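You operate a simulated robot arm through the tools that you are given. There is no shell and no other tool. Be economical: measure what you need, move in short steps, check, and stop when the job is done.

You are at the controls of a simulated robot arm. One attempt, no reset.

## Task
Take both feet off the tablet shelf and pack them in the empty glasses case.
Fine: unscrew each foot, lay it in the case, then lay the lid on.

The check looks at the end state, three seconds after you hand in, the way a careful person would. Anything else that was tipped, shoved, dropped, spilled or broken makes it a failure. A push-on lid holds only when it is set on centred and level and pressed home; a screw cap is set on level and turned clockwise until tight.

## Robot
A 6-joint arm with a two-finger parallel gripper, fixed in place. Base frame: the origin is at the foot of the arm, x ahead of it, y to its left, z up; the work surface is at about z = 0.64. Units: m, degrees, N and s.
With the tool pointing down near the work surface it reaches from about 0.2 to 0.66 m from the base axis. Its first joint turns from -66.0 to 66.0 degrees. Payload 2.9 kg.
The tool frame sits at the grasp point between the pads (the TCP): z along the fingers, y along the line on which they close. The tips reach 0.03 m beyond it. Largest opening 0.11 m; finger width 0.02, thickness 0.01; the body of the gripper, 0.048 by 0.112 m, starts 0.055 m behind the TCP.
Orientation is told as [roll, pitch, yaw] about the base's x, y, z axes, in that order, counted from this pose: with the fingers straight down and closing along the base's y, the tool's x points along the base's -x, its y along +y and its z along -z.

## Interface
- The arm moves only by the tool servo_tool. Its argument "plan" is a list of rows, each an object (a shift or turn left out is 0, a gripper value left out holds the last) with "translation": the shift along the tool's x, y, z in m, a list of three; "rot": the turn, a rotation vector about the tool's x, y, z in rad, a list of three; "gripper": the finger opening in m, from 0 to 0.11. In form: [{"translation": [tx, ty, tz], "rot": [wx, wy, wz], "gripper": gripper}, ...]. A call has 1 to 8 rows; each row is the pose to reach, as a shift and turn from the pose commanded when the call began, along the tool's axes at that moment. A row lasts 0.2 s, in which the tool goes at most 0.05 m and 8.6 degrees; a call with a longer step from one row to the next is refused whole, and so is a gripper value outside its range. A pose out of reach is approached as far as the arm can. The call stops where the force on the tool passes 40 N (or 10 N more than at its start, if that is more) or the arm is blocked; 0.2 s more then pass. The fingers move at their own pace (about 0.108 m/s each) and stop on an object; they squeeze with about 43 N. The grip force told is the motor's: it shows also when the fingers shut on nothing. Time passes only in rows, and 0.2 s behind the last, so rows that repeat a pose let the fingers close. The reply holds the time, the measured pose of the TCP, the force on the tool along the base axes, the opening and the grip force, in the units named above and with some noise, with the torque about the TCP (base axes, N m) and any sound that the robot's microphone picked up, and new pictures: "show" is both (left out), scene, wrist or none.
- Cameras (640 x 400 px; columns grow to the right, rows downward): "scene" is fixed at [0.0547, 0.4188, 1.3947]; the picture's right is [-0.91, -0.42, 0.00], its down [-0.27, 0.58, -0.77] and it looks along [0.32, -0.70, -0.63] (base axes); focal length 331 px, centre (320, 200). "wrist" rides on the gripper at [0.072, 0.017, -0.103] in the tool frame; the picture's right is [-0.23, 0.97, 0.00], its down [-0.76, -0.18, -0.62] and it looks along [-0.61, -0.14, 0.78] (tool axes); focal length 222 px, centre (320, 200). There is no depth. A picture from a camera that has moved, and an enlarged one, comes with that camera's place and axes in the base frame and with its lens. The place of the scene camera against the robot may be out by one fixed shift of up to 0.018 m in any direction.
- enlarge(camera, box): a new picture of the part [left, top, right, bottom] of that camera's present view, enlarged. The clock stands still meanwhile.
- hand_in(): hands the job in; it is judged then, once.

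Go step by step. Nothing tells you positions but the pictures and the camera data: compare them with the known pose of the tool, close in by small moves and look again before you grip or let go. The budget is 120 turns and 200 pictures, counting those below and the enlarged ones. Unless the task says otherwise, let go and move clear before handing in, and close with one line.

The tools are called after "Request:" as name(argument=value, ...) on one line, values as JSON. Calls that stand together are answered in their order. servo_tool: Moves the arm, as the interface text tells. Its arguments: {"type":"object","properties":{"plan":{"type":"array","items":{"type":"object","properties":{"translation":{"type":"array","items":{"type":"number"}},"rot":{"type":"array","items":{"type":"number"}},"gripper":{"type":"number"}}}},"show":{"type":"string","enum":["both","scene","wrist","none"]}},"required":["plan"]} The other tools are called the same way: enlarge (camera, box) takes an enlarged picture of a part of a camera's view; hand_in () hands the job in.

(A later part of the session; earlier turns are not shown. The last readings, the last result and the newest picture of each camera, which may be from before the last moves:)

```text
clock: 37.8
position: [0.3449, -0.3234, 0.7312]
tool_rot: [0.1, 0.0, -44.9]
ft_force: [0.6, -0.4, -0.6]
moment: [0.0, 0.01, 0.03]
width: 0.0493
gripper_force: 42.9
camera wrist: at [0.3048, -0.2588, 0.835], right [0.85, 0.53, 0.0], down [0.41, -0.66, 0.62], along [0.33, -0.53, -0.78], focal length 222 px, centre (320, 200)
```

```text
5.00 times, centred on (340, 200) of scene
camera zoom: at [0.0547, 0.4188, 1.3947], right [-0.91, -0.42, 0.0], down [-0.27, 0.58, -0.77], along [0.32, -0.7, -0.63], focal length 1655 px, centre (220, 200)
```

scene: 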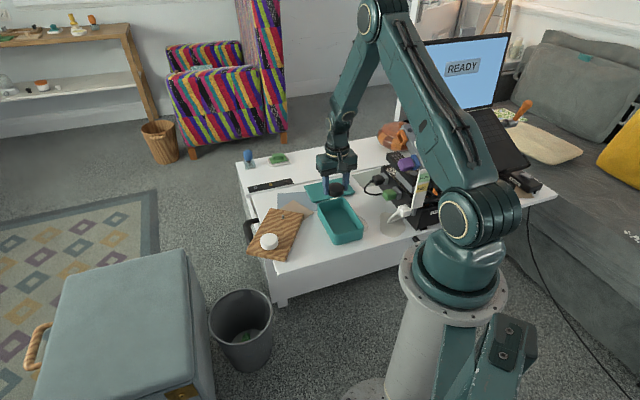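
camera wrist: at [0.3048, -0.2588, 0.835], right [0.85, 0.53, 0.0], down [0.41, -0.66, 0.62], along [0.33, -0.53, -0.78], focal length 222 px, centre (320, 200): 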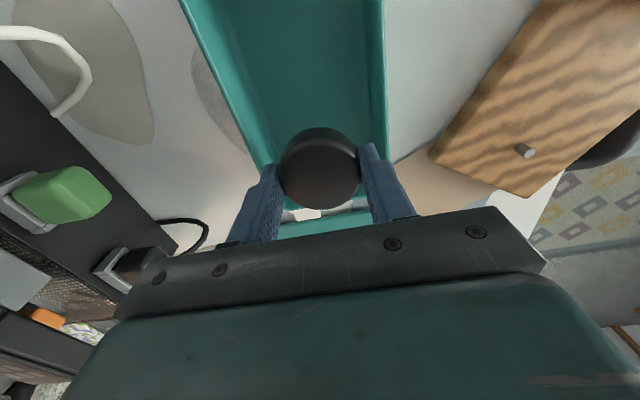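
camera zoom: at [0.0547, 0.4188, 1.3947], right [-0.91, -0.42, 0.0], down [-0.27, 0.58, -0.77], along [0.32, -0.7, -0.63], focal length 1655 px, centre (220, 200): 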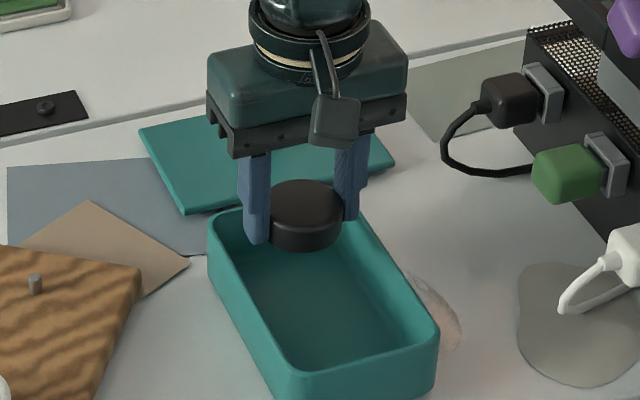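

Centred across the case with clearance on all sides. I'll lower the foot to the floor.

Request:
servo_tool(plan=[{"translation": [0, 0, 0.02]}, {"translation": [0, 0, 0.035]}, {"translation": [0, 0, 0.042]}, {"translation": [0, 0, 0.045]}, {"translation": [0, 0, 0.045]}], show="none")

Request:
enlarge(camera="scene", box=[290, 160, 390, 240])

```text
clock: 39.0
position: [0.3456, -0.3226, 0.6854]
tool_rot: [0.1, 0.0, -44.9]
ft_force: [-1.0, -0.7, 0.3]
moment: [0.01, 0.04, -0.05]
width: 0.0495
gripper_force: 43.0
```

```text
5.00 times, centred on (340, 200) of scene
camera zoom: at [0.0547, 0.4188, 1.3947], right [-0.91, -0.42, 0.0], down [-0.27, 0.58, -0.77], along [0.32, -0.7, -0.63], focal length 1655 px, centre (220, 200)
```

zoom: 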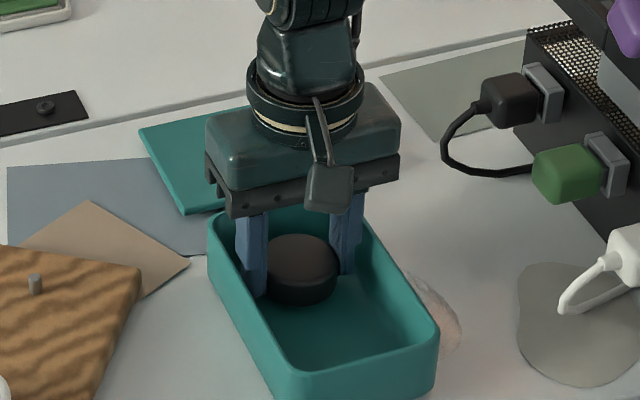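

No contact yet. I'll lower by single millimetres until I feel the floor.

Request:
servo_tool(plan=[{"translation": [0, 0, 0.0015]}, {"translation": [0, 0, 0.003]}, {"translation": [0, 0, 0.003]}], show="none")

```text
clock: 39.8
position: [0.3445, -0.3211, 0.6834]
tool_rot: [0.1, 0.0, -44.8]
ft_force: [0.4, -0.3, -0.3]
moment: [-0.02, 0.0, 0.01]
width: 0.0496
gripper_force: 42.9
```

Request:
servo_tool(plan=[{"translation": [0, 0, 0.0015]}, {"translation": [0, 0, 0.003]}, {"translation": [0, 0, 0.003]}], show="none")

Request:
enlarge(camera="scene", box=[310, 180, 370, 230])

```text
clock: 40.6
position: [0.3438, -0.3217, 0.6801]
tool_rot: [0.0, -0.1, -44.9]
ft_force: [-0.4, -0.1, -0.3]
moment: [0.01, -0.03, -0.02]
width: 0.0493
gripper_force: 43.4
```

```text
8.00 times, centred on (340, 205) of scene
camera zoom: at [0.0547, 0.4188, 1.3947], right [-0.91, -0.42, 0.0], down [-0.27, 0.58, -0.77], along [0.32, -0.7, -0.63], focal length 2648 px, centre (160, 160)
```

zoom: 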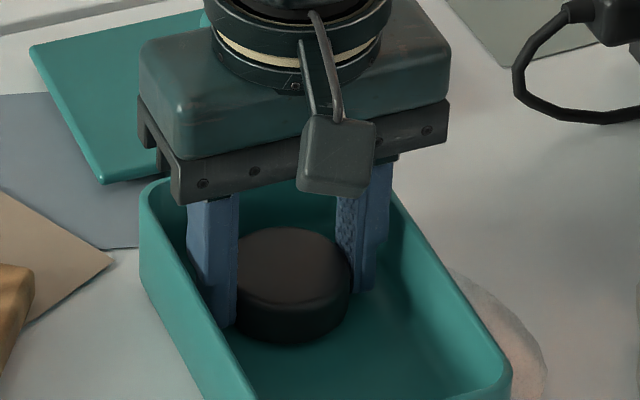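

Request:
servo_tool(plan=[{"translation": [0, 0, 0.001]}, {"translation": [0, 0, 0.002]}, {"translation": [0, 0, 0.003]}, {"translation": [0, 0, 0.003]}], show="none")

```text
clock: 41.6
position: [0.3434, -0.3222, 0.6781]
tool_rot: [0.1, 0.1, -44.8]
ft_force: [-5.6, 8.7, 33.4]
moment: [0.3, 0.24, 0.02]
width: 0.0494
gripper_force: 42.9
```

That's floor contact. I'll ease off and open only slightly, then rise out.

Request:
servo_tool(plan=[{"translation": [0, 0, -0.0015]}, {"translation": [0, 0, -0.0015], "gripper": 0.056}, {"translation": [0, 0, -0.0015], "gripper": 0.06}, {"translation": [0, 0, -0.02], "gripper": 0.06}, {"translation": [0, 0, -0.06], "gripper": 0.06}, {"translation": [0, 0, -0.1], "gripper": 0.06}], show="wrist")

Request:
enlarge(camera="scene", box=[230, 170, 380, 270])

```text
clock: 43.0
position: [0.3421, -0.3194, 0.7741]
tool_rot: [0.1, 0.2, -44.9]
ft_force: [0.1, -0.1, 0.5]
moment: [0.02, 0.01, 0.01]
width: 0.06
gripper_force: 0.1
camera wrist: at [0.3039, -0.2562, 0.8786], right [0.85, 0.53, 0.0], down [0.41, -0.66, 0.62], along [0.33, -0.53, -0.78], focal length 222 px, centre (320, 200)
```

wrist: 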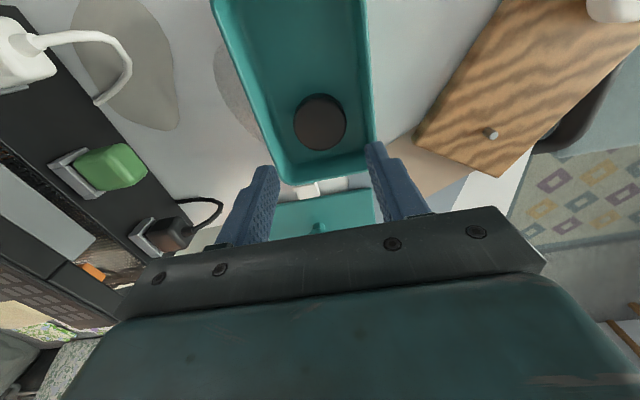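

```text
4.00 times, centred on (305, 220) of scene
camera zoom: at [0.0547, 0.4188, 1.3947], right [-0.91, -0.42, 0.0], down [-0.27, 0.58, -0.77], along [0.32, -0.7, -0.63], focal length 1324 px, centre (380, 120)
```

zoom: 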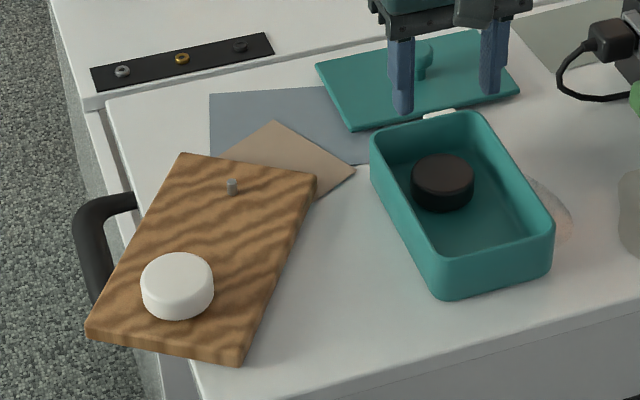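

The black foot lies flat in the case. Next is the white foot, and since its end of the shelf is right at the tray edge I'll first use the foot to drag the shelf back to its original angle. I'm moving over it and turning clockwise on the way.

Request:
servo_tool(plan=[{"translation": [0.006, 0.029, -0.03], "rot": [0, 0, 0.14], "gripper": 0.06}, {"translation": [0.012, 0.058, -0.03], "rot": [0, 0, 0.28], "gripper": 0.09}, {"translation": [0.0185, 0.087, -0.03], "rot": [0, 0, 0.42]}, {"translation": [0.025, 0.116, -0.03], "rot": [0, 0, 0.56]}, {"translation": [0.031, 0.145, -0.03], "rot": [0, 0, 0.7]}, {"translation": [0.037, 0.174, -0.03], "rot": [0, 0, 0.84]}, {"translation": [0.043, 0.203, -0.03], "rot": [0, 0, 0.98]}, {"translation": [0.0495, 0.2298, -0.03], "rot": [0, 0, 1.12]}], show="none")

Request:
servo_tool(plan=[{"rot": [0, 0, 0.14]}, {"rot": [0, 0, 0.28]}, {"rot": [0, 0, 0.42]}, {"rot": [0, 0, 0.56]}, {"rot": [0, 0, 0.7]}], show="both")

```text
clock: 44.8
position: [0.4705, -0.1242, 0.8071]
tool_rot: [0.0, 0.1, -109.2]
ft_force: [-0.3, -0.3, 0.3]
moment: [0.01, -0.01, 0.0]
width: 0.09
gripper_force: 0.1
```

```text
clock: 46.0
position: [0.4719, -0.1244, 0.8069]
tool_rot: [0.0, -0.1, -149.3]
ft_force: [0.1, -0.1, -0.1]
moment: [0.02, -0.01, 0.0]
width: 0.09
gripper_force: 0.0
camera wrist: at [0.542, -0.1012, 0.9104], right [0.3, -0.95, 0.0], down [-0.75, -0.24, 0.62], along [-0.59, -0.19, -0.78], focal length 222 px, centre (320, 200)
```

scene: 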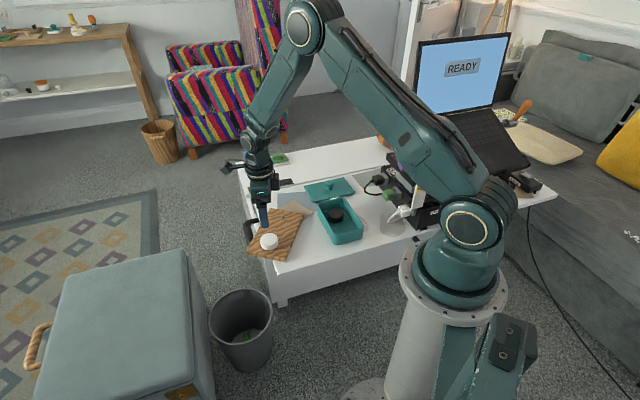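
wrist: 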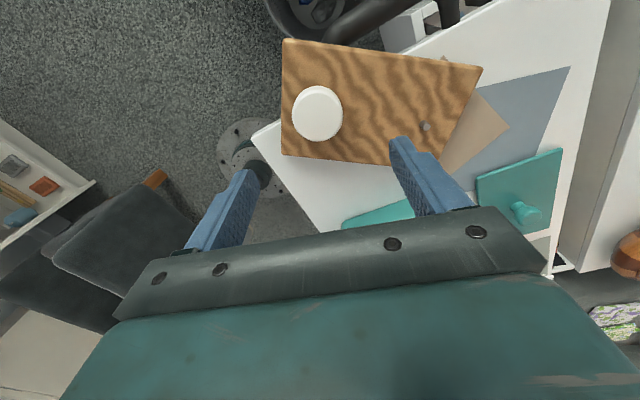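

The white foot is at about (0.475, -0.120) and the stud at (0.493, -0.240). I'll descend around the white foot.

Request:
servo_tool(plan=[{"translation": [0.0049, -0.0024, 0.035]}, {"translation": [0.0049, -0.0024, 0.07]}, {"translation": [0.0049, -0.0024, 0.095]}, {"translation": [0.0049, -0.0024, 0.104]}, {"translation": [0.0049, -0.0024, 0.104]}], show="wrist")

Request:
enlarge(camera="scene", box=[230, 190, 320, 260])

```text
clock: 47.2
position: [0.4746, -0.1204, 0.7035]
tool_rot: [0.0, 0.2, -149.2]
ft_force: [-0.5, -0.2, -0.2]
moment: [0.01, 0.0, 0.0]
width: 0.09
gripper_force: 0.0
camera wrist: at [0.5463, -0.0975, 0.8069], right [0.3, -0.95, 0.0], down [-0.75, -0.24, 0.62], along [-0.59, -0.19, -0.78], focal length 222 px, centre (320, 200)
```

wrist: 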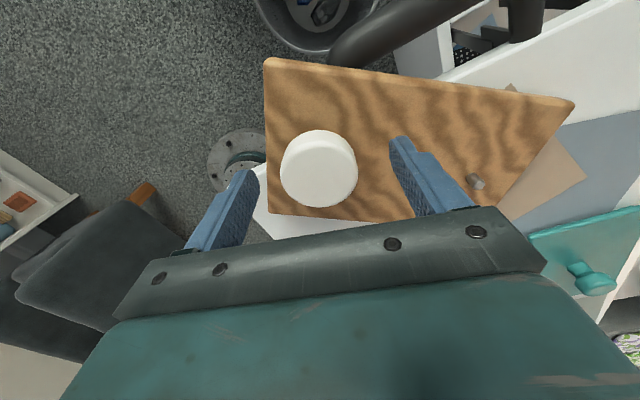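

```text
5.71 times, centred on (275, 225) of scene
camera zoom: at [0.0547, 0.4188, 1.3947], right [-0.91, -0.42, 0.0], down [-0.27, 0.58, -0.77], along [0.32, -0.7, -0.63], focal length 1891 px, centre (577, 57)
```

zoom: 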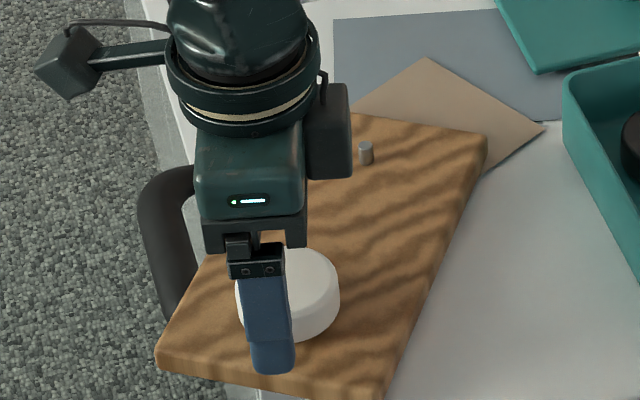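

Well aligned. I'll lower slightly and close.

Request:
servo_tool(plan=[{"translation": [0, 0, 0.006]}, {"translation": [0, 0, 0.006], "gripper": 0.06}, {"translation": [0, 0, 0.006], "gripper": 0.03}, {"translation": [0, 0, 0.006], "gripper": 0.03}], show="none")

```text
clock: 48.2
position: [0.4744, -0.1193, 0.6955]
tool_rot: [-0.1, 0.0, -149.1]
ft_force: [-1.0, 4.0, -1.0]
moment: [0.15, 0.01, 0.0]
width: 0.0499
gripper_force: 42.9
```

Gripped. Now I'll drag along an arc around the stud to swing the shelf back counter-clockwise.

Request:
servo_tool(plan=[{"translation": [-0.0146, -0.005, -0.0005], "rot": [0, 0, -0.1274]}, {"translation": [-0.0297, -0.0081, -0.0005], "rot": [0, 0, -0.2548]}, {"translation": [-0.0452, -0.0092, -0.0005], "rot": [0, 0, -0.3822]}, {"translation": [-0.0606, -0.0084, -0.0005], "rot": [0, 0, -0.5096]}, {"translation": [-0.0758, -0.0057, -0.0005], "rot": [0, 0, -0.637]}, {"translation": [-0.0758, -0.0057, -0.0005], "rot": [0, 0, -0.637]}], show="wrist")

Request:
enlarge(camera="scene", box=[240, 170, 340, 250])

```text
clock: 49.6
position: [0.4066, -0.1547, 0.697]
tool_rot: [0.0, 0.0, -112.6]
ft_force: [1.0, -0.5, -4.5]
moment: [0.07, -0.03, 0.08]
width: 0.0501
gripper_force: 43.0
camera wrist: at [0.4499, -0.093, 0.801], right [0.81, -0.58, 0.0], down [-0.46, -0.64, 0.62], along [-0.36, -0.51, -0.78], focal length 222 px, centre (320, 200)
```

wrist: 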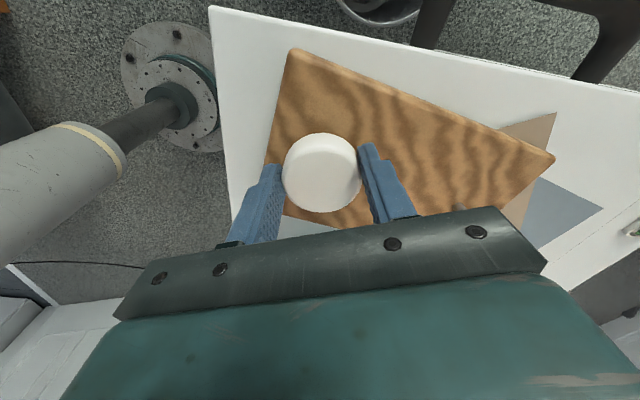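

```text
5.00 times, centred on (290, 210) of scene
camera zoom: at [0.0548, 0.4188, 1.3947], right [-0.91, -0.42, 0.0], down [-0.27, 0.58, -0.77], along [0.32, -0.7, -0.63], focal length 1655 px, centre (470, 150)
```

zoom: 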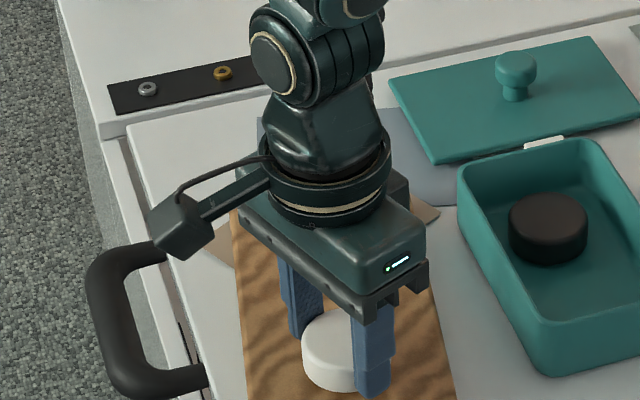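

The shelf is nearly back at its original spot, fully on the tray. Now I'll unscrew the white foot counter-clockwise.

Request:
servo_tool(plan=[{"rot": [0, 0, -0.148]}, {"rot": [0, 0, -0.296]}, {"rot": [0, 0, -0.444]}, {"rot": [0, 0, -0.592]}, {"rot": [0, 0, -0.74]}, {"rot": [0, 0, -0.888]}, {"rot": [0, 0, -1.036]}, {"rot": [0, 0, -1.184]}], show="none")

Request:
enlarge(camera="scene", box=[240, 170, 340, 250])

```text
clock: 51.4
position: [0.4062, -0.1545, 0.6973]
tool_rot: [-0.1, 0.0, -44.7]
ft_force: [-3.7, -4.7, 1.6]
moment: [0.0, 0.28, -0.05]
width: 0.0498
gripper_force: 43.2
```

```text
5.00 times, centred on (290, 210) of scene
camera zoom: at [0.0546, 0.4188, 1.3947], right [-0.91, -0.42, 0.0], down [-0.27, 0.58, -0.77], along [0.32, -0.7, -0.63], focal length 1655 px, centre (470, 150)
```

zoom: 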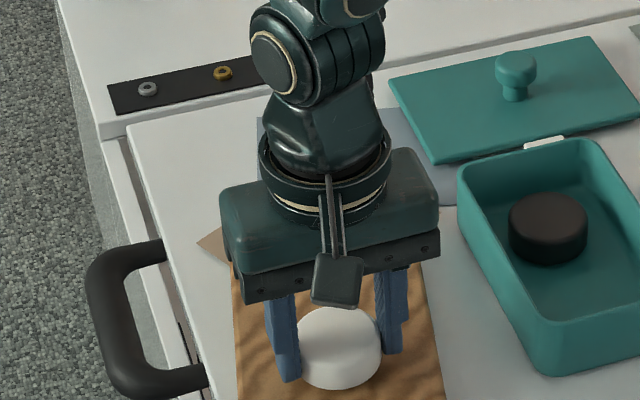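

Turning without trouble. Continuing.

Request:
servo_tool(plan=[{"rot": [0, 0, -0.148]}, {"rot": [0, 0, -0.296]}, {"rot": [0, 0, -0.444]}, {"rot": [0, 0, -0.592]}, {"rot": [0, 0, -0.74]}, {"rot": [0, 0, -0.888]}, {"rot": [0, 0, -1.036]}, {"rot": [0, 0, -1.184]}], show="none")

Request:
servo_tool(plan=[{"translation": [0, 0, -0.001], "rot": [0, 0, -0.148]}, {"translation": [0, 0, -0.001], "rot": [0, 0, -0.296]}, {"translation": [0, 0, -0.001], "rot": [0, 0, -0.444]}, {"translation": [0, 0, -0.001], "rot": [0, 0, -0.592]}, {"translation": [0, 0, -0.001], "rot": [0, 0, -0.74]}, {"translation": [0, 0, -0.001], "rot": [0, 0, -0.888]}, {"translation": [0, 0, -0.001], "rot": [0, 0, -1.036]}, {"translation": [0, 0, -0.001], "rot": [0, 0, -1.184]}], show="none")

Request:
enlarge(camera="scene", box=[240, 170, 340, 250])

```text
clock: 53.2
position: [0.4083, -0.1556, 0.6988]
tool_rot: [-0.4, 0.0, 23.0]
ft_force: [-5.8, -17.8, 28.3]
moment: [-0.55, -0.03, -0.09]
width: 0.0498
gripper_force: 43.6
```

```text
clock: 55.0
position: [0.406, -0.1522, 0.6989]
tool_rot: [0.0, -0.3, 91.1]
ft_force: [6.7, 1.6, 7.0]
moment: [0.11, -0.22, -0.06]
width: 0.0494
gripper_force: 42.6
```

```text
5.00 times, centred on (290, 210) of scene
camera zoom: at [0.0547, 0.4189, 1.3947], right [-0.91, -0.42, 0.0], down [-0.27, 0.58, -0.77], along [0.32, -0.7, -0.63], focal length 1655 px, centre (470, 150)
```

zoom: 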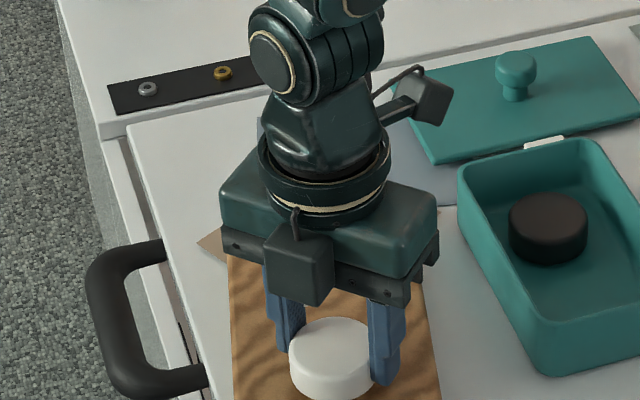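

The foot is rising. I'll continue to about 128° with a small lift.

Request:
servo_tool(plan=[{"translation": [0, 0, -0.001], "rot": [0, 0, -0.13]}, {"translation": [0, 0, -0.001], "rot": [0, 0, -0.26]}, {"translation": [0, 0, -0.001], "rot": [0, 0, -0.39]}, {"translation": [0, 0, -0.001], "rot": [0, 0, -0.52]}, {"translation": [0, 0, -0.001], "rot": [0, 0, -0.645]}], show="none")

Request:
servo_tool(plan=[{"translation": [0, 0, -0.002]}, {"translation": [0, 0, -0.004]}], show="none")

Request:
enlarge(camera="scene", box=[240, 170, 340, 250])

```text
clock: 56.2
position: [0.4059, -0.1531, 0.6996]
tool_rot: [0.0, -0.1, 127.9]
ft_force: [0.1, 2.2, -3.9]
moment: [0.09, 0.12, -0.04]
width: 0.0497
gripper_force: 43.8
```

```text
clock: 56.8
position: [0.406, -0.1531, 0.704]
tool_rot: [0.1, -0.2, 127.8]
ft_force: [0.6, -0.1, -9.6]
moment: [0.44, 0.25, -0.01]
width: 0.0499
gripper_force: 43.5
```

```text
5.00 times, centred on (290, 210) of scene
camera zoom: at [0.0548, 0.4188, 1.3947], right [-0.91, -0.42, 0.0], down [-0.27, 0.58, -0.77], along [0.32, -0.7, -0.63], focal length 1655 px, centre (470, 150)
```

zoom: 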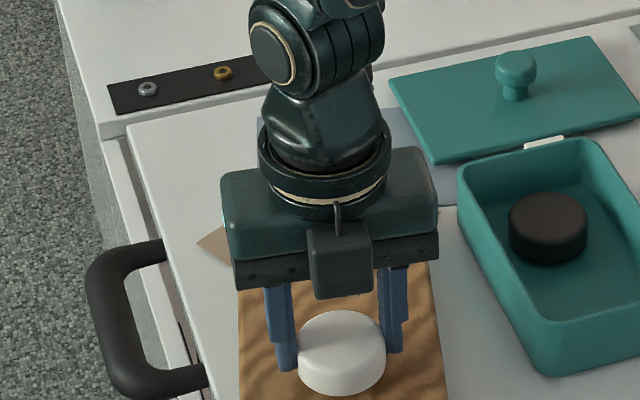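

Still attached. I'll lower, let go, unwind and regrip.

Request:
servo_tool(plan=[{"translation": [0, 0, 0.002]}, {"translation": [0, 0, 0.004]}, {"translation": [0, 0, 0.004], "gripper": 0.07}, {"translation": [0, 0, 0.004], "gripper": 0.09}, {"translation": [0, 0, -0.02], "gripper": 0.09}, {"translation": [0, 0, -0.04], "gripper": 0.09}], show="none")

Request:
servo_tool(plan=[{"rot": [0, 0, 0.148]}, {"rot": [0, 0, 0.296]}, {"rot": [0, 0, 0.444]}, {"rot": [0, 0, 0.592]}, {"rot": [0, 0, 0.74]}, {"rot": [0, 0, 0.888]}, {"rot": [0, 0, 1.036]}, {"rot": [0, 0, 1.184]}], show="none")

Request:
servo_tool(plan=[{"rot": [0, 0, 0.148]}, {"rot": [0, 0, 0.296]}, {"rot": [0, 0, 0.444]}, {"rot": [0, 0, 0.592]}, {"rot": [0, 0, 0.74]}, {"rot": [0, 0, 0.888]}, {"rot": [0, 0, 1.036]}, {"rot": [0, 0, 1.184]}], show="both")

```text
clock: 58.2
position: [0.4071, -0.1547, 0.7433]
tool_rot: [-0.1, 0.1, 127.8]
ft_force: [0.2, 0.0, -0.9]
moment: [0.0, -0.01, 0.01]
width: 0.0901
gripper_force: 0.1
```

```text
clock: 60.0
position: [0.4069, -0.1522, 0.7443]
tool_rot: [0.0, -0.2, 59.9]
ft_force: [0.2, -0.3, 1.4]
moment: [-0.02, 0.0, 0.01]
width: 0.0899
gripper_force: 0.1
```

```text
clock: 61.8
position: [0.4067, -0.1533, 0.7432]
tool_rot: [0.2, -0.1, -8.1]
ft_force: [-0.5, -0.3, -0.1]
moment: [-0.02, -0.03, 0.0]
width: 0.0897
gripper_force: 0.1
camera wrist: at [0.3369, -0.1259, 0.8469], right [0.36, 0.93, 0.0], down [0.73, -0.28, 0.62], along [0.58, -0.22, -0.78], focal length 222 px, centre (320, 200)
```

scene: 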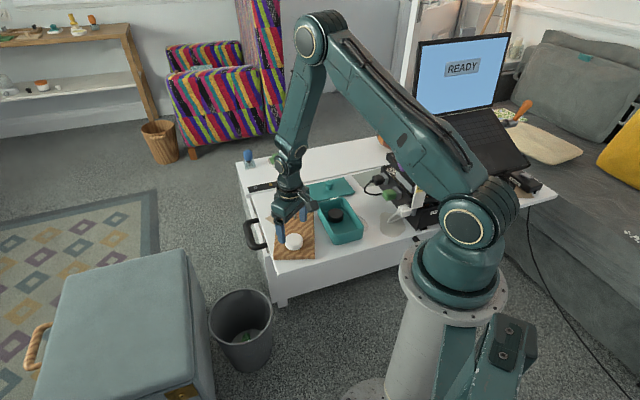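
wrist: 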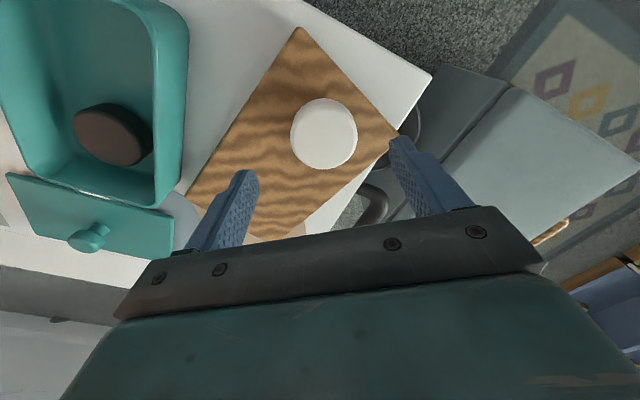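

I'll unwind one more step and recheck the centring.

Request:
servo_tool(plan=[{"rot": [0, 0, 0.148]}, {"rot": [0, 0, 0.296]}, {"rot": [0, 0, 0.444]}, {"rot": [0, 0, 0.592]}, {"rot": [0, 0, 0.74]}, {"rot": [0, 0, 0.888]}, {"rot": [0, 0, 1.036]}, {"rot": [0, 0, 1.184]}], show="wrist")

Request:
enlarge(camera="scene", box=[240, 170, 340, 250])

```text
clock: 63.6
position: [0.4051, -0.154, 0.7431]
tool_rot: [0.0, 0.0, -75.8]
ft_force: [0.6, 0.4, 0.0]
moment: [-0.02, -0.02, -0.02]
width: 0.0899
gripper_force: 0.1
camera wrist: at [0.4052, -0.079, 0.8476], right [1.0, 0.02, 0.0], down [0.01, -0.78, 0.62], along [0.01, -0.62, -0.78], focal length 222 px, centre (320, 200)
```

wrist: 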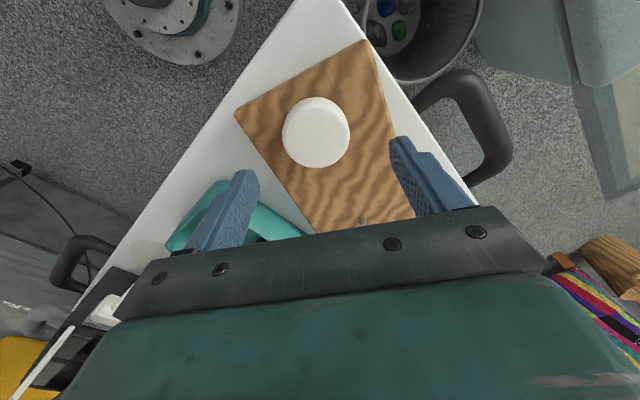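

```text
5.00 times, centred on (290, 210) of scene
camera zoom: at [0.0547, 0.4188, 1.3947], right [-0.91, -0.42, 0.0], down [-0.27, 0.58, -0.77], along [0.32, -0.7, -0.63], focal length 1655 px, centre (470, 150)
```

zoom: 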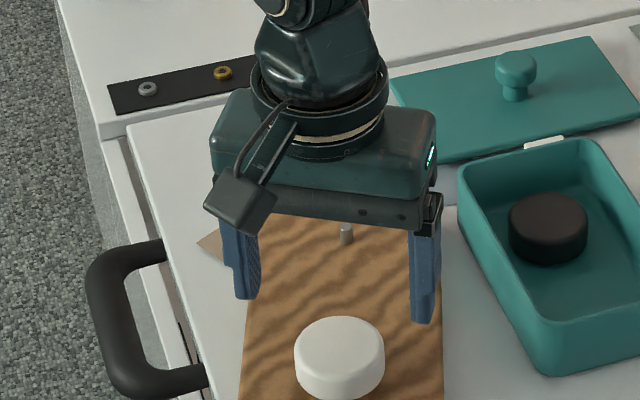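

The white foot is actually at about (0.4025, -0.145). I'll shift and descend, then check before gripping.

Request:
servo_tool(plan=[{"translation": [0.0097, -0.0017, 0.0]}, {"translation": [0.0097, -0.0017, 0.025]}, {"translation": [0.0097, -0.0017, 0.038]}, {"translation": [0.0097, -0.0017, 0.038]}], show="wrist")

```text
clock: 64.6
position: [0.4018, -0.1455, 0.7053]
tool_rot: [0.0, 0.0, -75.7]
ft_force: [-0.2, -0.7, -0.8]
moment: [0.0, 0.0, -0.01]
width: 0.09
gripper_force: 0.1
camera wrist: at [0.4006, -0.07, 0.8088], right [1.0, 0.02, 0.0], down [0.02, -0.78, 0.62], along [0.01, -0.62, -0.78], focal length 222 px, centre (320, 200)
```

wrist: 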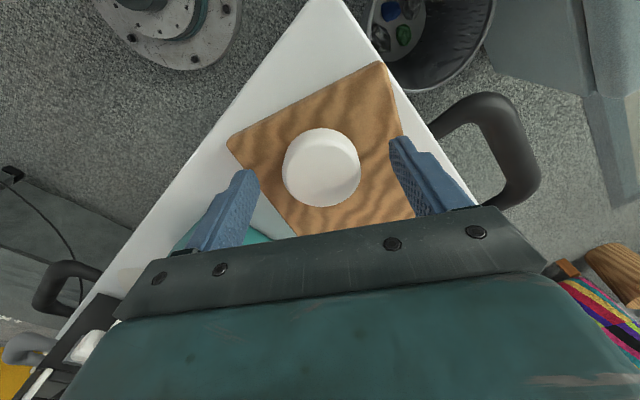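

Centred. I'll lower, grip and turn.

Request:
servo_tool(plan=[{"translation": [0, 0, 0.006]}, {"translation": [0, 0, 0.006], "gripper": 0.06}, {"translation": [0, 0, 0.006], "gripper": 0.03}, {"translation": [0, 0, 0.006], "gripper": 0.03}], show="none")

Request:
servo_tool(plan=[{"rot": [0, 0, -0.148]}, {"rot": [0, 0, -0.296]}, {"rot": [0, 0, -0.444]}, {"rot": [0, 0, -0.592]}, {"rot": [0, 0, -0.74]}, {"rot": [0, 0, -0.888]}, {"rot": [0, 0, -1.036]}, {"rot": [0, 0, -1.184]}], show="none")

Request:
servo_tool(plan=[{"translation": [0, 0, -0.002]}, {"translation": [0, 0, -0.004]}], show="none")

Request:
enlarge(camera="scene", box=[240, 170, 340, 250])

```text
clock: 65.6
position: [0.4031, -0.1452, 0.6996]
tool_rot: [0.0, 0.1, -75.7]
ft_force: [-1.9, -0.5, -1.4]
moment: [-0.01, 0.0, -0.04]
width: 0.0502
gripper_force: 43.2
```

```text
clock: 67.4
position: [0.4034, -0.1444, 0.6997]
tool_rot: [-0.1, -0.2, -7.8]
ft_force: [-2.9, -7.6, 7.1]
moment: [-0.03, 0.6, -0.03]
width: 0.0502
gripper_force: 42.5
```

```text
clock: 68.0
position: [0.4019, -0.1447, 0.7018]
tool_rot: [0.2, 0.1, -7.8]
ft_force: [0.3, 0.4, -8.9]
moment: [0.45, 0.26, 0.02]
width: 0.0499
gripper_force: 43.3
```

```text
5.00 times, centred on (290, 210) of scene
camera zoom: at [0.0548, 0.4188, 1.3947], right [-0.91, -0.42, 0.0], down [-0.27, 0.58, -0.77], along [0.32, -0.7, -0.63], focal length 1655 px, centre (470, 150)
```

zoom: 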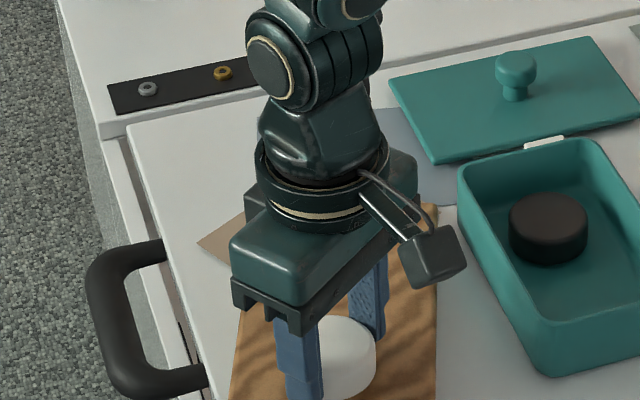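

Still attached. I'll lower and turn more.

Request:
servo_tool(plan=[{"translation": [0, 0, 0.0025]}, {"translation": [0, 0, 0.0025], "rot": [0, 0, -0.148]}, {"translation": [0, 0, 0.0025], "rot": [0, 0, -0.296]}, {"translation": [0, 0, 0.0025], "rot": [0, 0, -0.444]}, {"translation": [0, 0, 0.0025], "rot": [0, 0, -0.592]}, {"translation": [0, 0, 0.0025], "rot": [0, 0, -0.74]}, {"translation": [0, 0, 0.0025], "rot": [0, 0, -0.888]}, {"translation": [0, 0, 0.0025], "rot": [0, 0, -1.036]}], show="none")

Request:
servo_tool(plan=[{"translation": [0, 0, -0.002]}, {"translation": [0, 0, -0.004]}], show="none")

```text
clock: 69.8
position: [0.4028, -0.1452, 0.7017]
tool_rot: [0.0, -0.2, 51.7]
ft_force: [2.5, -4.0, 0.5]
moment: [-0.13, -0.07, -0.03]
width: 0.0503
gripper_force: 43.4
```

```text
clock: 70.4
position: [0.4027, -0.1438, 0.7043]
tool_rot: [0.0, 0.0, 51.5]
ft_force: [2.0, -3.6, -1.5]
moment: [-0.09, -0.08, -0.05]
width: 0.05
gripper_force: 43.2
```

Almost free. I'll turn a bit more and lift.

Request:
servo_tool(plan=[{"rot": [0, 0, -0.148]}, {"rot": [0, 0, -0.296]}, {"rot": [0, 0, -0.444]}, {"translation": [0, 0, -0.004], "rot": [0, 0, -0.444]}], show="none")

Request:
enlarge(camera="scene", box=[240, 170, 340, 250])

```text
clock: 71.4
position: [0.4019, -0.1428, 0.7094]
tool_rot: [0.2, -0.1, 77.1]
ft_force: [0.5, 0.3, 0.3]
moment: [-0.01, 0.02, 0.01]
width: 0.05
gripper_force: 42.8
```

```text
5.00 times, centred on (290, 210) of scene
camera zoom: at [0.0547, 0.4188, 1.3947], right [-0.91, -0.42, 0.0], down [-0.27, 0.58, -0.77], along [0.32, -0.7, -0.63], focal length 1655 px, centre (470, 150)
```

zoom: 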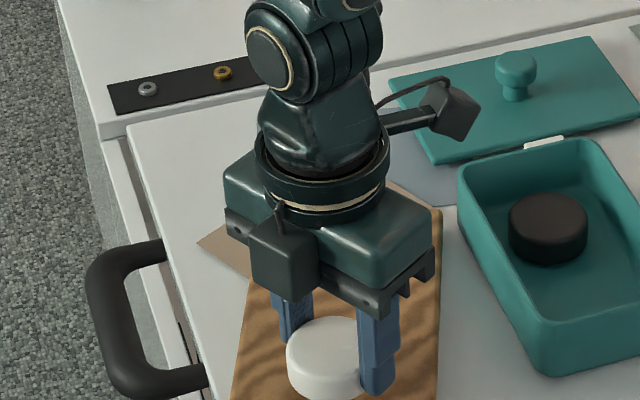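

The white foot is free. I'll lift it and carry it to the case's empty half, turning to yaw -45°.

Request:
servo_tool(plan=[{"translation": [0, 0, -0.04]}, {"translation": [0, 0, -0.08], "rot": [0, 0, 0.14]}, {"translation": [0, 0, -0.08], "rot": [0, 0, 0.28]}, {"translation": [0, 0, -0.08], "rot": [0, 0, 0.42]}, {"translation": [0, 0, -0.08], "rot": [0, 0, 0.56]}, {"translation": [0, 0, -0.08], "rot": [0, 0, 0.7]}, {"translation": [0, 0, -0.08], "rot": [0, 0, 0.84]}, {"translation": [0, 0, -0.08], "rot": [0, 0, 0.98]}], show="none")

Request:
servo_tool(plan=[{"translation": [0.0183, -0.0102, 0], "rot": [0, 0, 0.1438]}, {"translation": [0.0366, -0.0204, 0], "rot": [0, 0, 0.2876]}, {"translation": [0.0549, -0.0305, 0], "rot": [0, 0, 0.4314]}, {"translation": [0.0732, -0.0407, 0], "rot": [0, 0, 0.5752]}, {"translation": [0.0915, -0.0509, 0], "rot": [0, 0, 0.719]}, {"translation": [0.1098, -0.0611, 0], "rot": [0, 0, 0.8628]}, {"translation": [0.1281, -0.0712, 0], "rot": [0, 0, 1.0066]}, {"translation": [0.1464, -0.0814, 0], "rot": [0, 0, 1.1504]}], show="wrist")

Request:
enlarge(camera="scene", box=[230, 150, 390, 260])

```text
clock: 73.2
position: [0.4005, -0.1454, 0.7885]
tool_rot: [0.1, 0.0, 20.7]
ft_force: [-0.1, -0.5, -0.1]
moment: [-0.02, 0.01, -0.02]
width: 0.0498
gripper_force: 42.9
```

```text
clock: 75.0
position: [0.2939, -0.2727, 0.7894]
tool_rot: [0.2, 0.0, -45.2]
ft_force: [1.0, 0.1, 0.9]
moment: [-0.02, 0.0, -0.03]
width: 0.05
gripper_force: 42.5
camera wrist: at [0.2541, -0.2087, 0.8928], right [0.85, 0.52, 0.0], down [0.41, -0.67, 0.62], along [0.33, -0.53, -0.78], focal length 222 px, centre (320, 200)
```

wrist: 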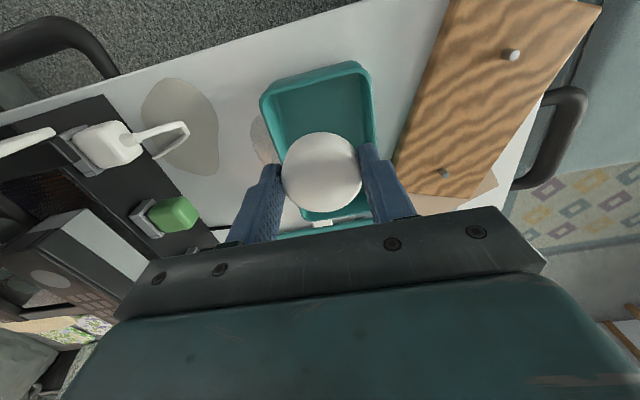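

```text
3.64 times, centred on (310, 205) of scene
camera zoom: at [0.0547, 0.4188, 1.3947], right [-0.91, -0.42, 0.0], down [-0.27, 0.58, -0.77], along [0.32, -0.7, -0.63], focal length 1203 px, centre (356, 182)
```

zoom: 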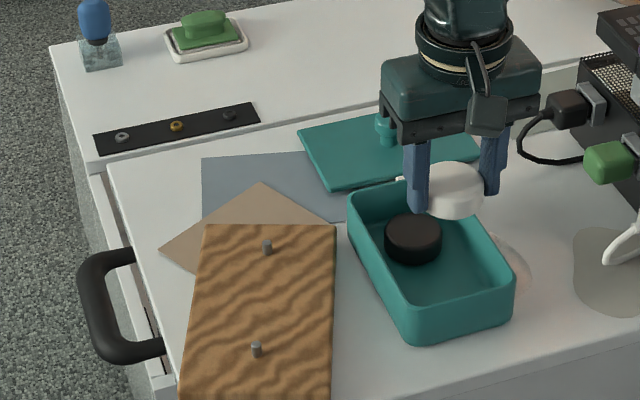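

The white foot hangs over the free half with clearance. I'll descend.

Request:
servo_tool(plan=[{"translation": [0, 0.0015, 0.04]}, {"translation": [0, 0.0015, 0.07]}, {"translation": [0, 0.0015, 0.09]}, {"translation": [0, 0.0015, 0.102]}, {"translation": [0, 0.0015, 0.106]}], show="none")

Request:
enlarge(camera="scene", box=[300, 170, 380, 240])

```text
clock: 76.2
position: [0.2962, -0.2715, 0.6831]
tool_rot: [0.2, 0.0, -45.1]
ft_force: [-0.3, -0.1, -1.4]
moment: [-0.01, 0.01, 0.03]
width: 0.05
gripper_force: 43.3
```

```text
5.71 times, centred on (340, 205) of scene
camera zoom: at [0.0547, 0.4188, 1.3947], right [-0.91, -0.42, 0.0], down [-0.27, 0.58, -0.77], along [0.32, -0.7, -0.63], focal length 1891 px, centre (206, 171)
```

zoom: 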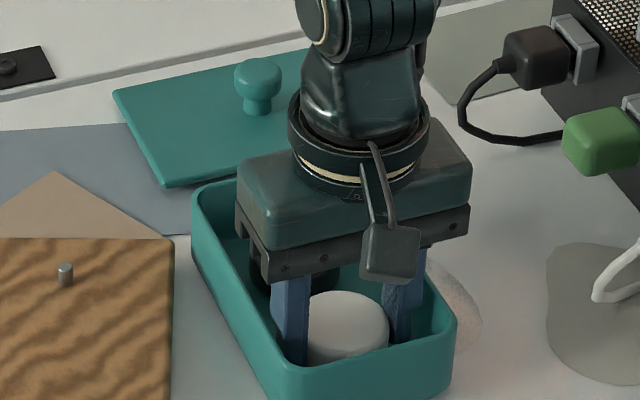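

Request:
servo_tool(plan=[{"translation": [0, 0, 0.001]}, {"translation": [0, 0, 0.002]}, {"translation": [0, 0, 0.003]}, {"translation": [0, 0, 0.003]}], show="none")

```text
clock: 77.2
position: [0.2958, -0.2722, 0.6815]
tool_rot: [0.0, -0.1, -45.0]
ft_force: [-4.9, 0.5, 27.7]
moment: [-0.03, 0.07, -0.02]
width: 0.0501
gripper_force: 42.9
```

The white foot is touching the floor. I'll ease off, open slightly and rise.

Request:
servo_tool(plan=[{"translation": [0, 0, -0.0012]}, {"translation": [0, 0, -0.0012], "gripper": 0.056}, {"translation": [0, 0, -0.0012], "gripper": 0.06}, {"translation": [0, 0, -0.02], "gripper": 0.06}, {"translation": [0, 0, -0.06], "gripper": 0.06}, {"translation": [0, 0, -0.1], "gripper": 0.06}, {"translation": [0, 0, -0.12], "gripper": 0.06}], show="wrist")

Request:
enlarge(camera="scene", box=[230, 160, 390, 270])

```text
clock: 78.8
position: [0.2943, -0.2704, 0.798]
tool_rot: [0.1, -0.1, -45.1]
ft_force: [0.1, -0.7, 0.3]
moment: [-0.01, -0.02, 0.01]
width: 0.0598
gripper_force: 0.0
camera wrist: at [0.2548, -0.2074, 0.9029], right [0.85, 0.53, 0.0], down [0.41, -0.67, 0.62], along [0.33, -0.53, -0.78], focal length 222 px, centre (320, 200)
```

wrist: 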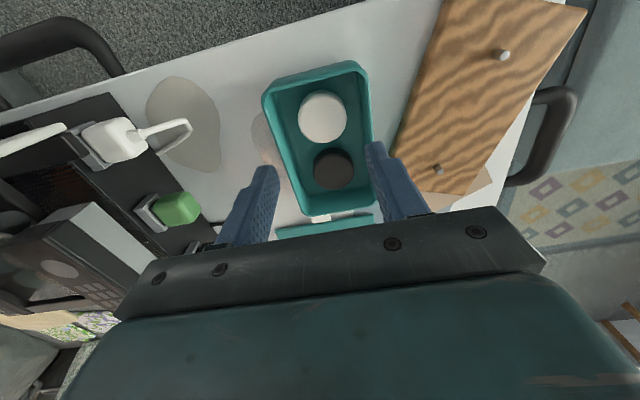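

```text
3.64 times, centred on (310, 215) of scene
camera zoom: at [0.0547, 0.4188, 1.3947], right [-0.91, -0.42, 0.0], down [-0.27, 0.58, -0.77], along [0.32, -0.7, -0.63], focal length 1203 px, centre (356, 146)
```

zoom: 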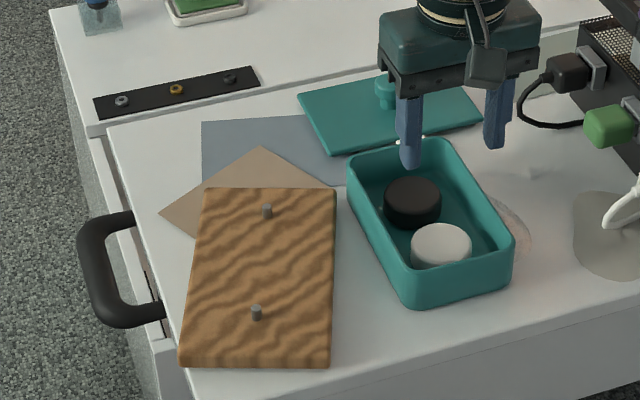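

Both feet are in the case. Next is the lid: its knob is near (0.42, -0.458) and its long axis is 90° off the case's. I'll move above it to look.

Request:
servo_tool(plan=[{"translation": [-0.037, -0.007, 0], "gripper": 0.06}, {"translation": [-0.074, -0.014, 0]}, {"translation": [-0.11, -0.021, 0]}, {"translation": [-0.147, -0.028, 0]}, {"translation": [-0.184, -0.035, 0]}, {"translation": [-0.2206, -0.0424, 0]}, {"translation": [-0.2206, -0.0424, 0]}], show="both")

Request:
enlarge(camera="wrist", box=[220, 40, 440, 200])

```text
clock: 80.4
position: [0.4217, -0.4566, 0.7995]
tool_rot: [0.0, 0.1, -45.1]
ft_force: [0.6, 0.1, -0.2]
moment: [0.01, -0.02, 0.0]
width: 0.0601
gripper_force: 0.0
camera wrist: at [0.3831, -0.3931, 0.903], right [0.85, 0.53, 0.0], down [0.41, -0.67, 0.62], along [0.33, -0.53, -0.78], focal length 222 px, centre (320, 200)
```

scene: 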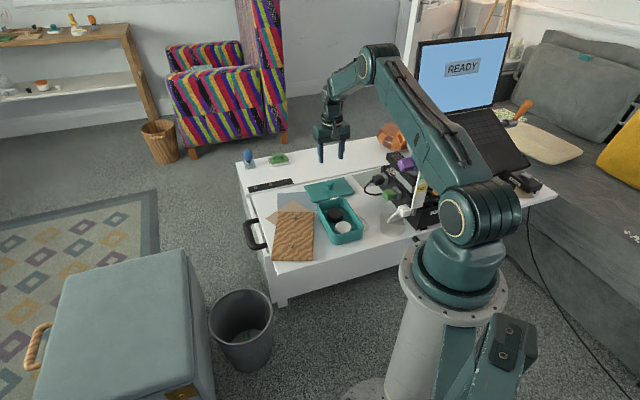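
wrist: 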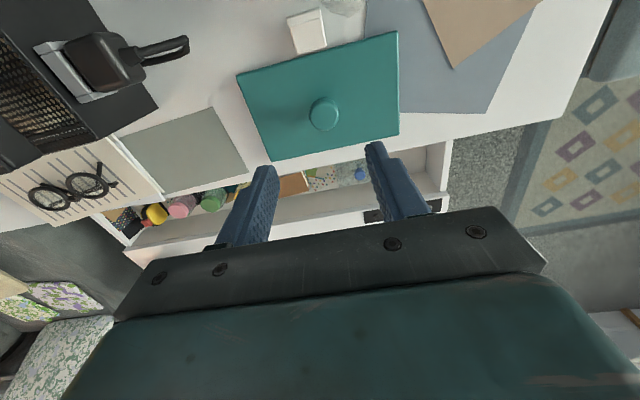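

```text
2.50 times, centred on (330, 120) of wrist
camera zoom: at [0.3831, -0.3931, 0.903], right [0.85, 0.53, 0.0], down [0.41, -0.67, 0.62], along [0.33, -0.53, -0.78], focal length 555 px, centre (295, 400)
```

zoom: 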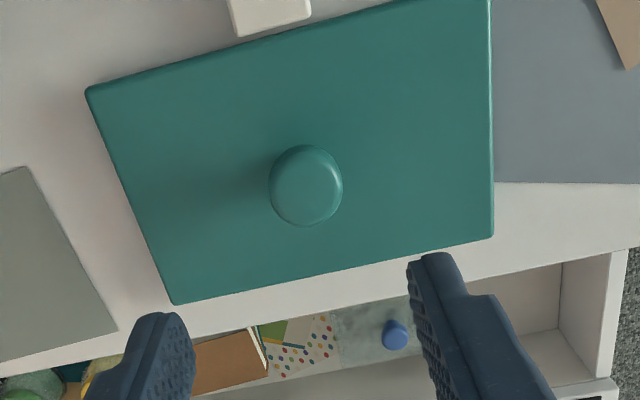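

The lid's knob is at about (0.426, -0.452), lid centre (0.427, -0.453), lid 0.16 x 0.10. The scene view of the case is clear now, so I'll measure it.

Request:
enlarge(camera="scene", box=[300, 170, 380, 250])

```text
5.00 times, centred on (340, 210) of scene
camera zoom: at [0.0547, 0.4188, 1.3947], right [-0.91, -0.42, 0.0], down [-0.27, 0.58, -0.77], along [0.32, -0.7, -0.63], focal length 1655 px, centre (220, 150)
```

zoom: 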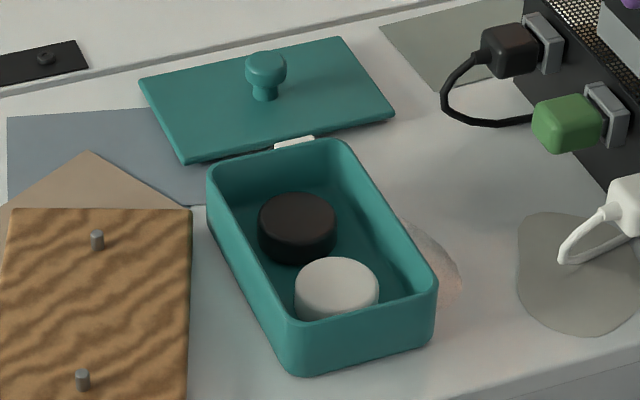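

I want a precise case position and angle before picking up the lid, so I'll take one unobstructed look from straight above the case.

Request:
servo_tool(plan=[{"translation": [0.037, 0.008, 0], "gripper": 0.11}, {"translation": [0.074, 0.016, 0]}, {"translation": [0.11, 0.024, 0]}, {"translation": [0.147, 0.032, 0]}, {"translation": [0.1833, 0.0409, 0]}, {"translation": [0.1833, 0.0409, 0]}], show="none")

Request:
enlarge(camera="wrist", box=[220, 40, 440, 200])

```text
clock: 81.8
position: [0.3214, -0.3007, 0.8006]
tool_rot: [0.1, 0.0, -45.0]
ft_force: [-0.3, -0.2, 0.5]
moment: [0.01, -0.02, -0.01]
width: 0.11
gripper_force: 0.1
```

```text
2.50 times, centred on (330, 120) of wrist
camera zoom: at [0.2819, -0.2366, 0.9037], right [0.85, 0.53, 0.0], down [0.41, -0.67, 0.62], along [0.33, -0.53, -0.78], focal length 555 px, centre (295, 400)
```

zoom: 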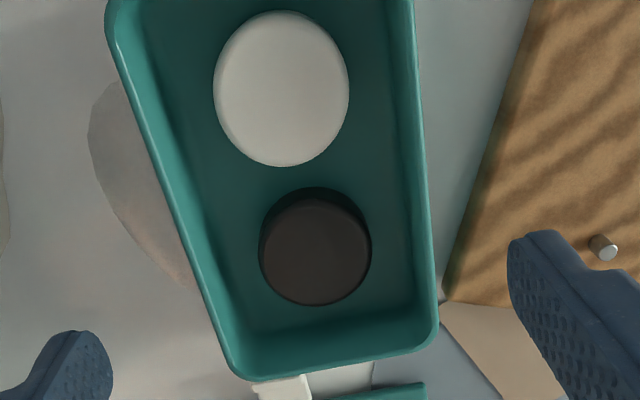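

I need the near end too, so I'll enlarge the upper part of the same view.

Request:
enlarge(camera="wrist", box=[220, 0, 420, 140])

```text
2.86 times, centred on (320, 70) of wrist
camera zoom: at [0.2819, -0.2366, 0.9037], right [0.85, 0.53, 0.0], down [0.41, -0.67, 0.62], along [0.33, -0.53, -0.78], focal length 635 px, centre (320, 571)
```

zoom: 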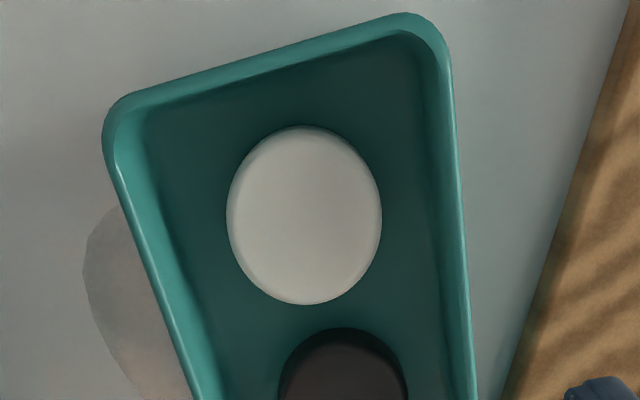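

The case centre is about (0.324, -0.2985) with its axis at 135°. I'll go back to the lid and descend partway over its knob.

Request:
servo_tool(plan=[{"translation": [-0.036, -0.0066, 0], "gripper": 0.08}, {"translation": [-0.072, -0.0132, 0]}, {"translation": [-0.109, -0.02, 0]}, {"translation": [-0.145, -0.026, 0]}, {"translation": [-0.1815, -0.033, 0]}, {"translation": [-0.1815, -0.033, 0.03]}, {"translation": [-0.1815, -0.033, 0.06]}, {"translation": [-0.1815, -0.033, 0.06]}], show="wrist")

Request:
enlarge(camera="scene", box=[290, 150, 370, 210])

```text
clock: 83.6
position: [0.4289, -0.4518, 0.7384]
tool_rot: [0.1, -0.1, -45.1]
ft_force: [-0.1, -0.7, -0.1]
moment: [0.01, 0.0, 0.03]
width: 0.0801
gripper_force: 0.1
camera wrist: at [0.3888, -0.3884, 0.8416], right [0.85, 0.53, 0.0], down [0.41, -0.67, 0.62], along [0.33, -0.53, -0.78], focal length 222 px, centre (320, 200)
```

wrist: 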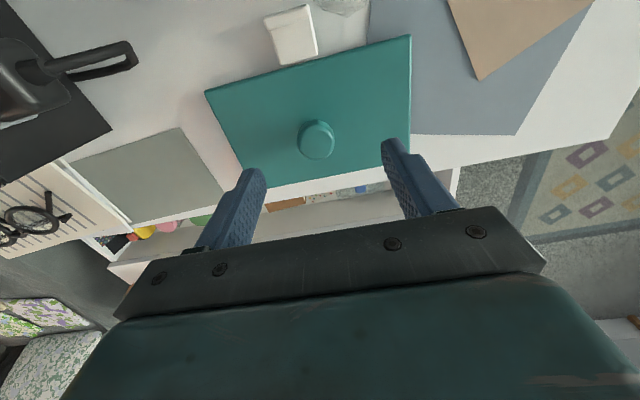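

```text
6.67 times, centred on (330, 180) of scene
camera zoom: at [0.0547, 0.4188, 1.3947], right [-0.91, -0.42, 0.0], down [-0.27, 0.58, -0.77], along [0.32, -0.7, -0.63], focal length 2206 px, centre (253, 333)
```

zoom: 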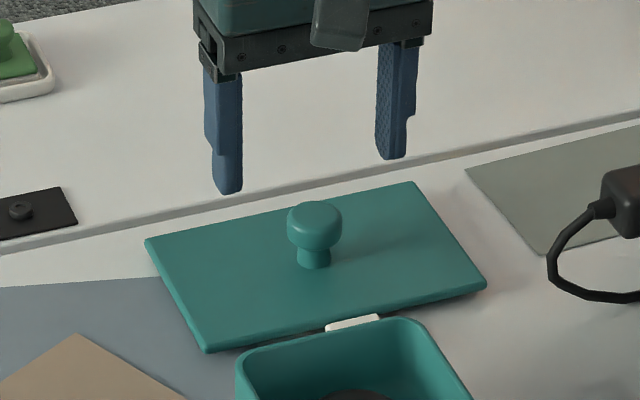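

The knob head is about 0.03 wide, centred near (0.4245, -0.450). I'll fine-shift and descend around it.

Request:
servo_tool(plan=[{"translation": [0.0032, -0.001, 0.02]}, {"translation": [0.0032, -0.001, 0.035]}, {"translation": [0.0032, -0.001, 0.045]}, {"translation": [0.0032, -0.001, 0.05]}, {"translation": [0.0032, -0.001, 0.05]}], show="wrist")

Request:
enlarge(camera="scene", box=[290, 150, 370, 210])

```text
clock: 84.8
position: [0.4217, -0.4498, 0.6891]
tool_rot: [0.1, 0.0, -45.2]
ft_force: [-0.7, 0.2, -0.7]
moment: [-0.01, -0.01, -0.02]
width: 0.08
gripper_force: 0.0
camera wrist: at [0.3837, -0.3861, 0.7922], right [0.85, 0.53, 0.0], down [0.41, -0.67, 0.62], along [0.33, -0.53, -0.78], focal length 222 px, centre (320, 200)
```

wrist: 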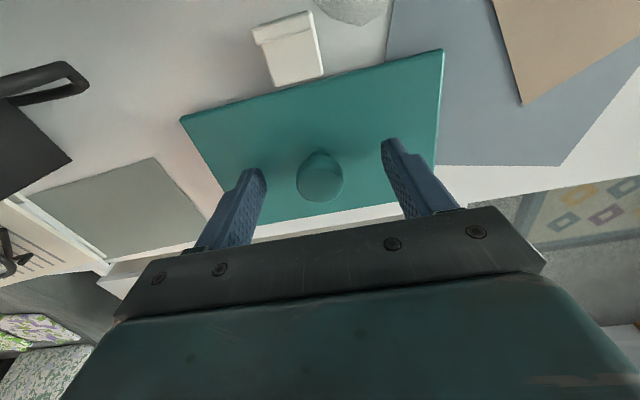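

```text
6.67 times, centred on (330, 180) of scene
camera zoom: at [0.0547, 0.4188, 1.3947], right [-0.91, -0.42, 0.0], down [-0.27, 0.58, -0.77], along [0.32, -0.7, -0.63], focal length 2206 px, centre (253, 333)
```

zoom: 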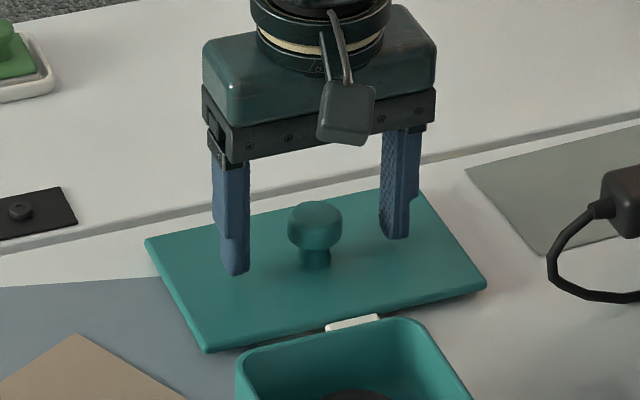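

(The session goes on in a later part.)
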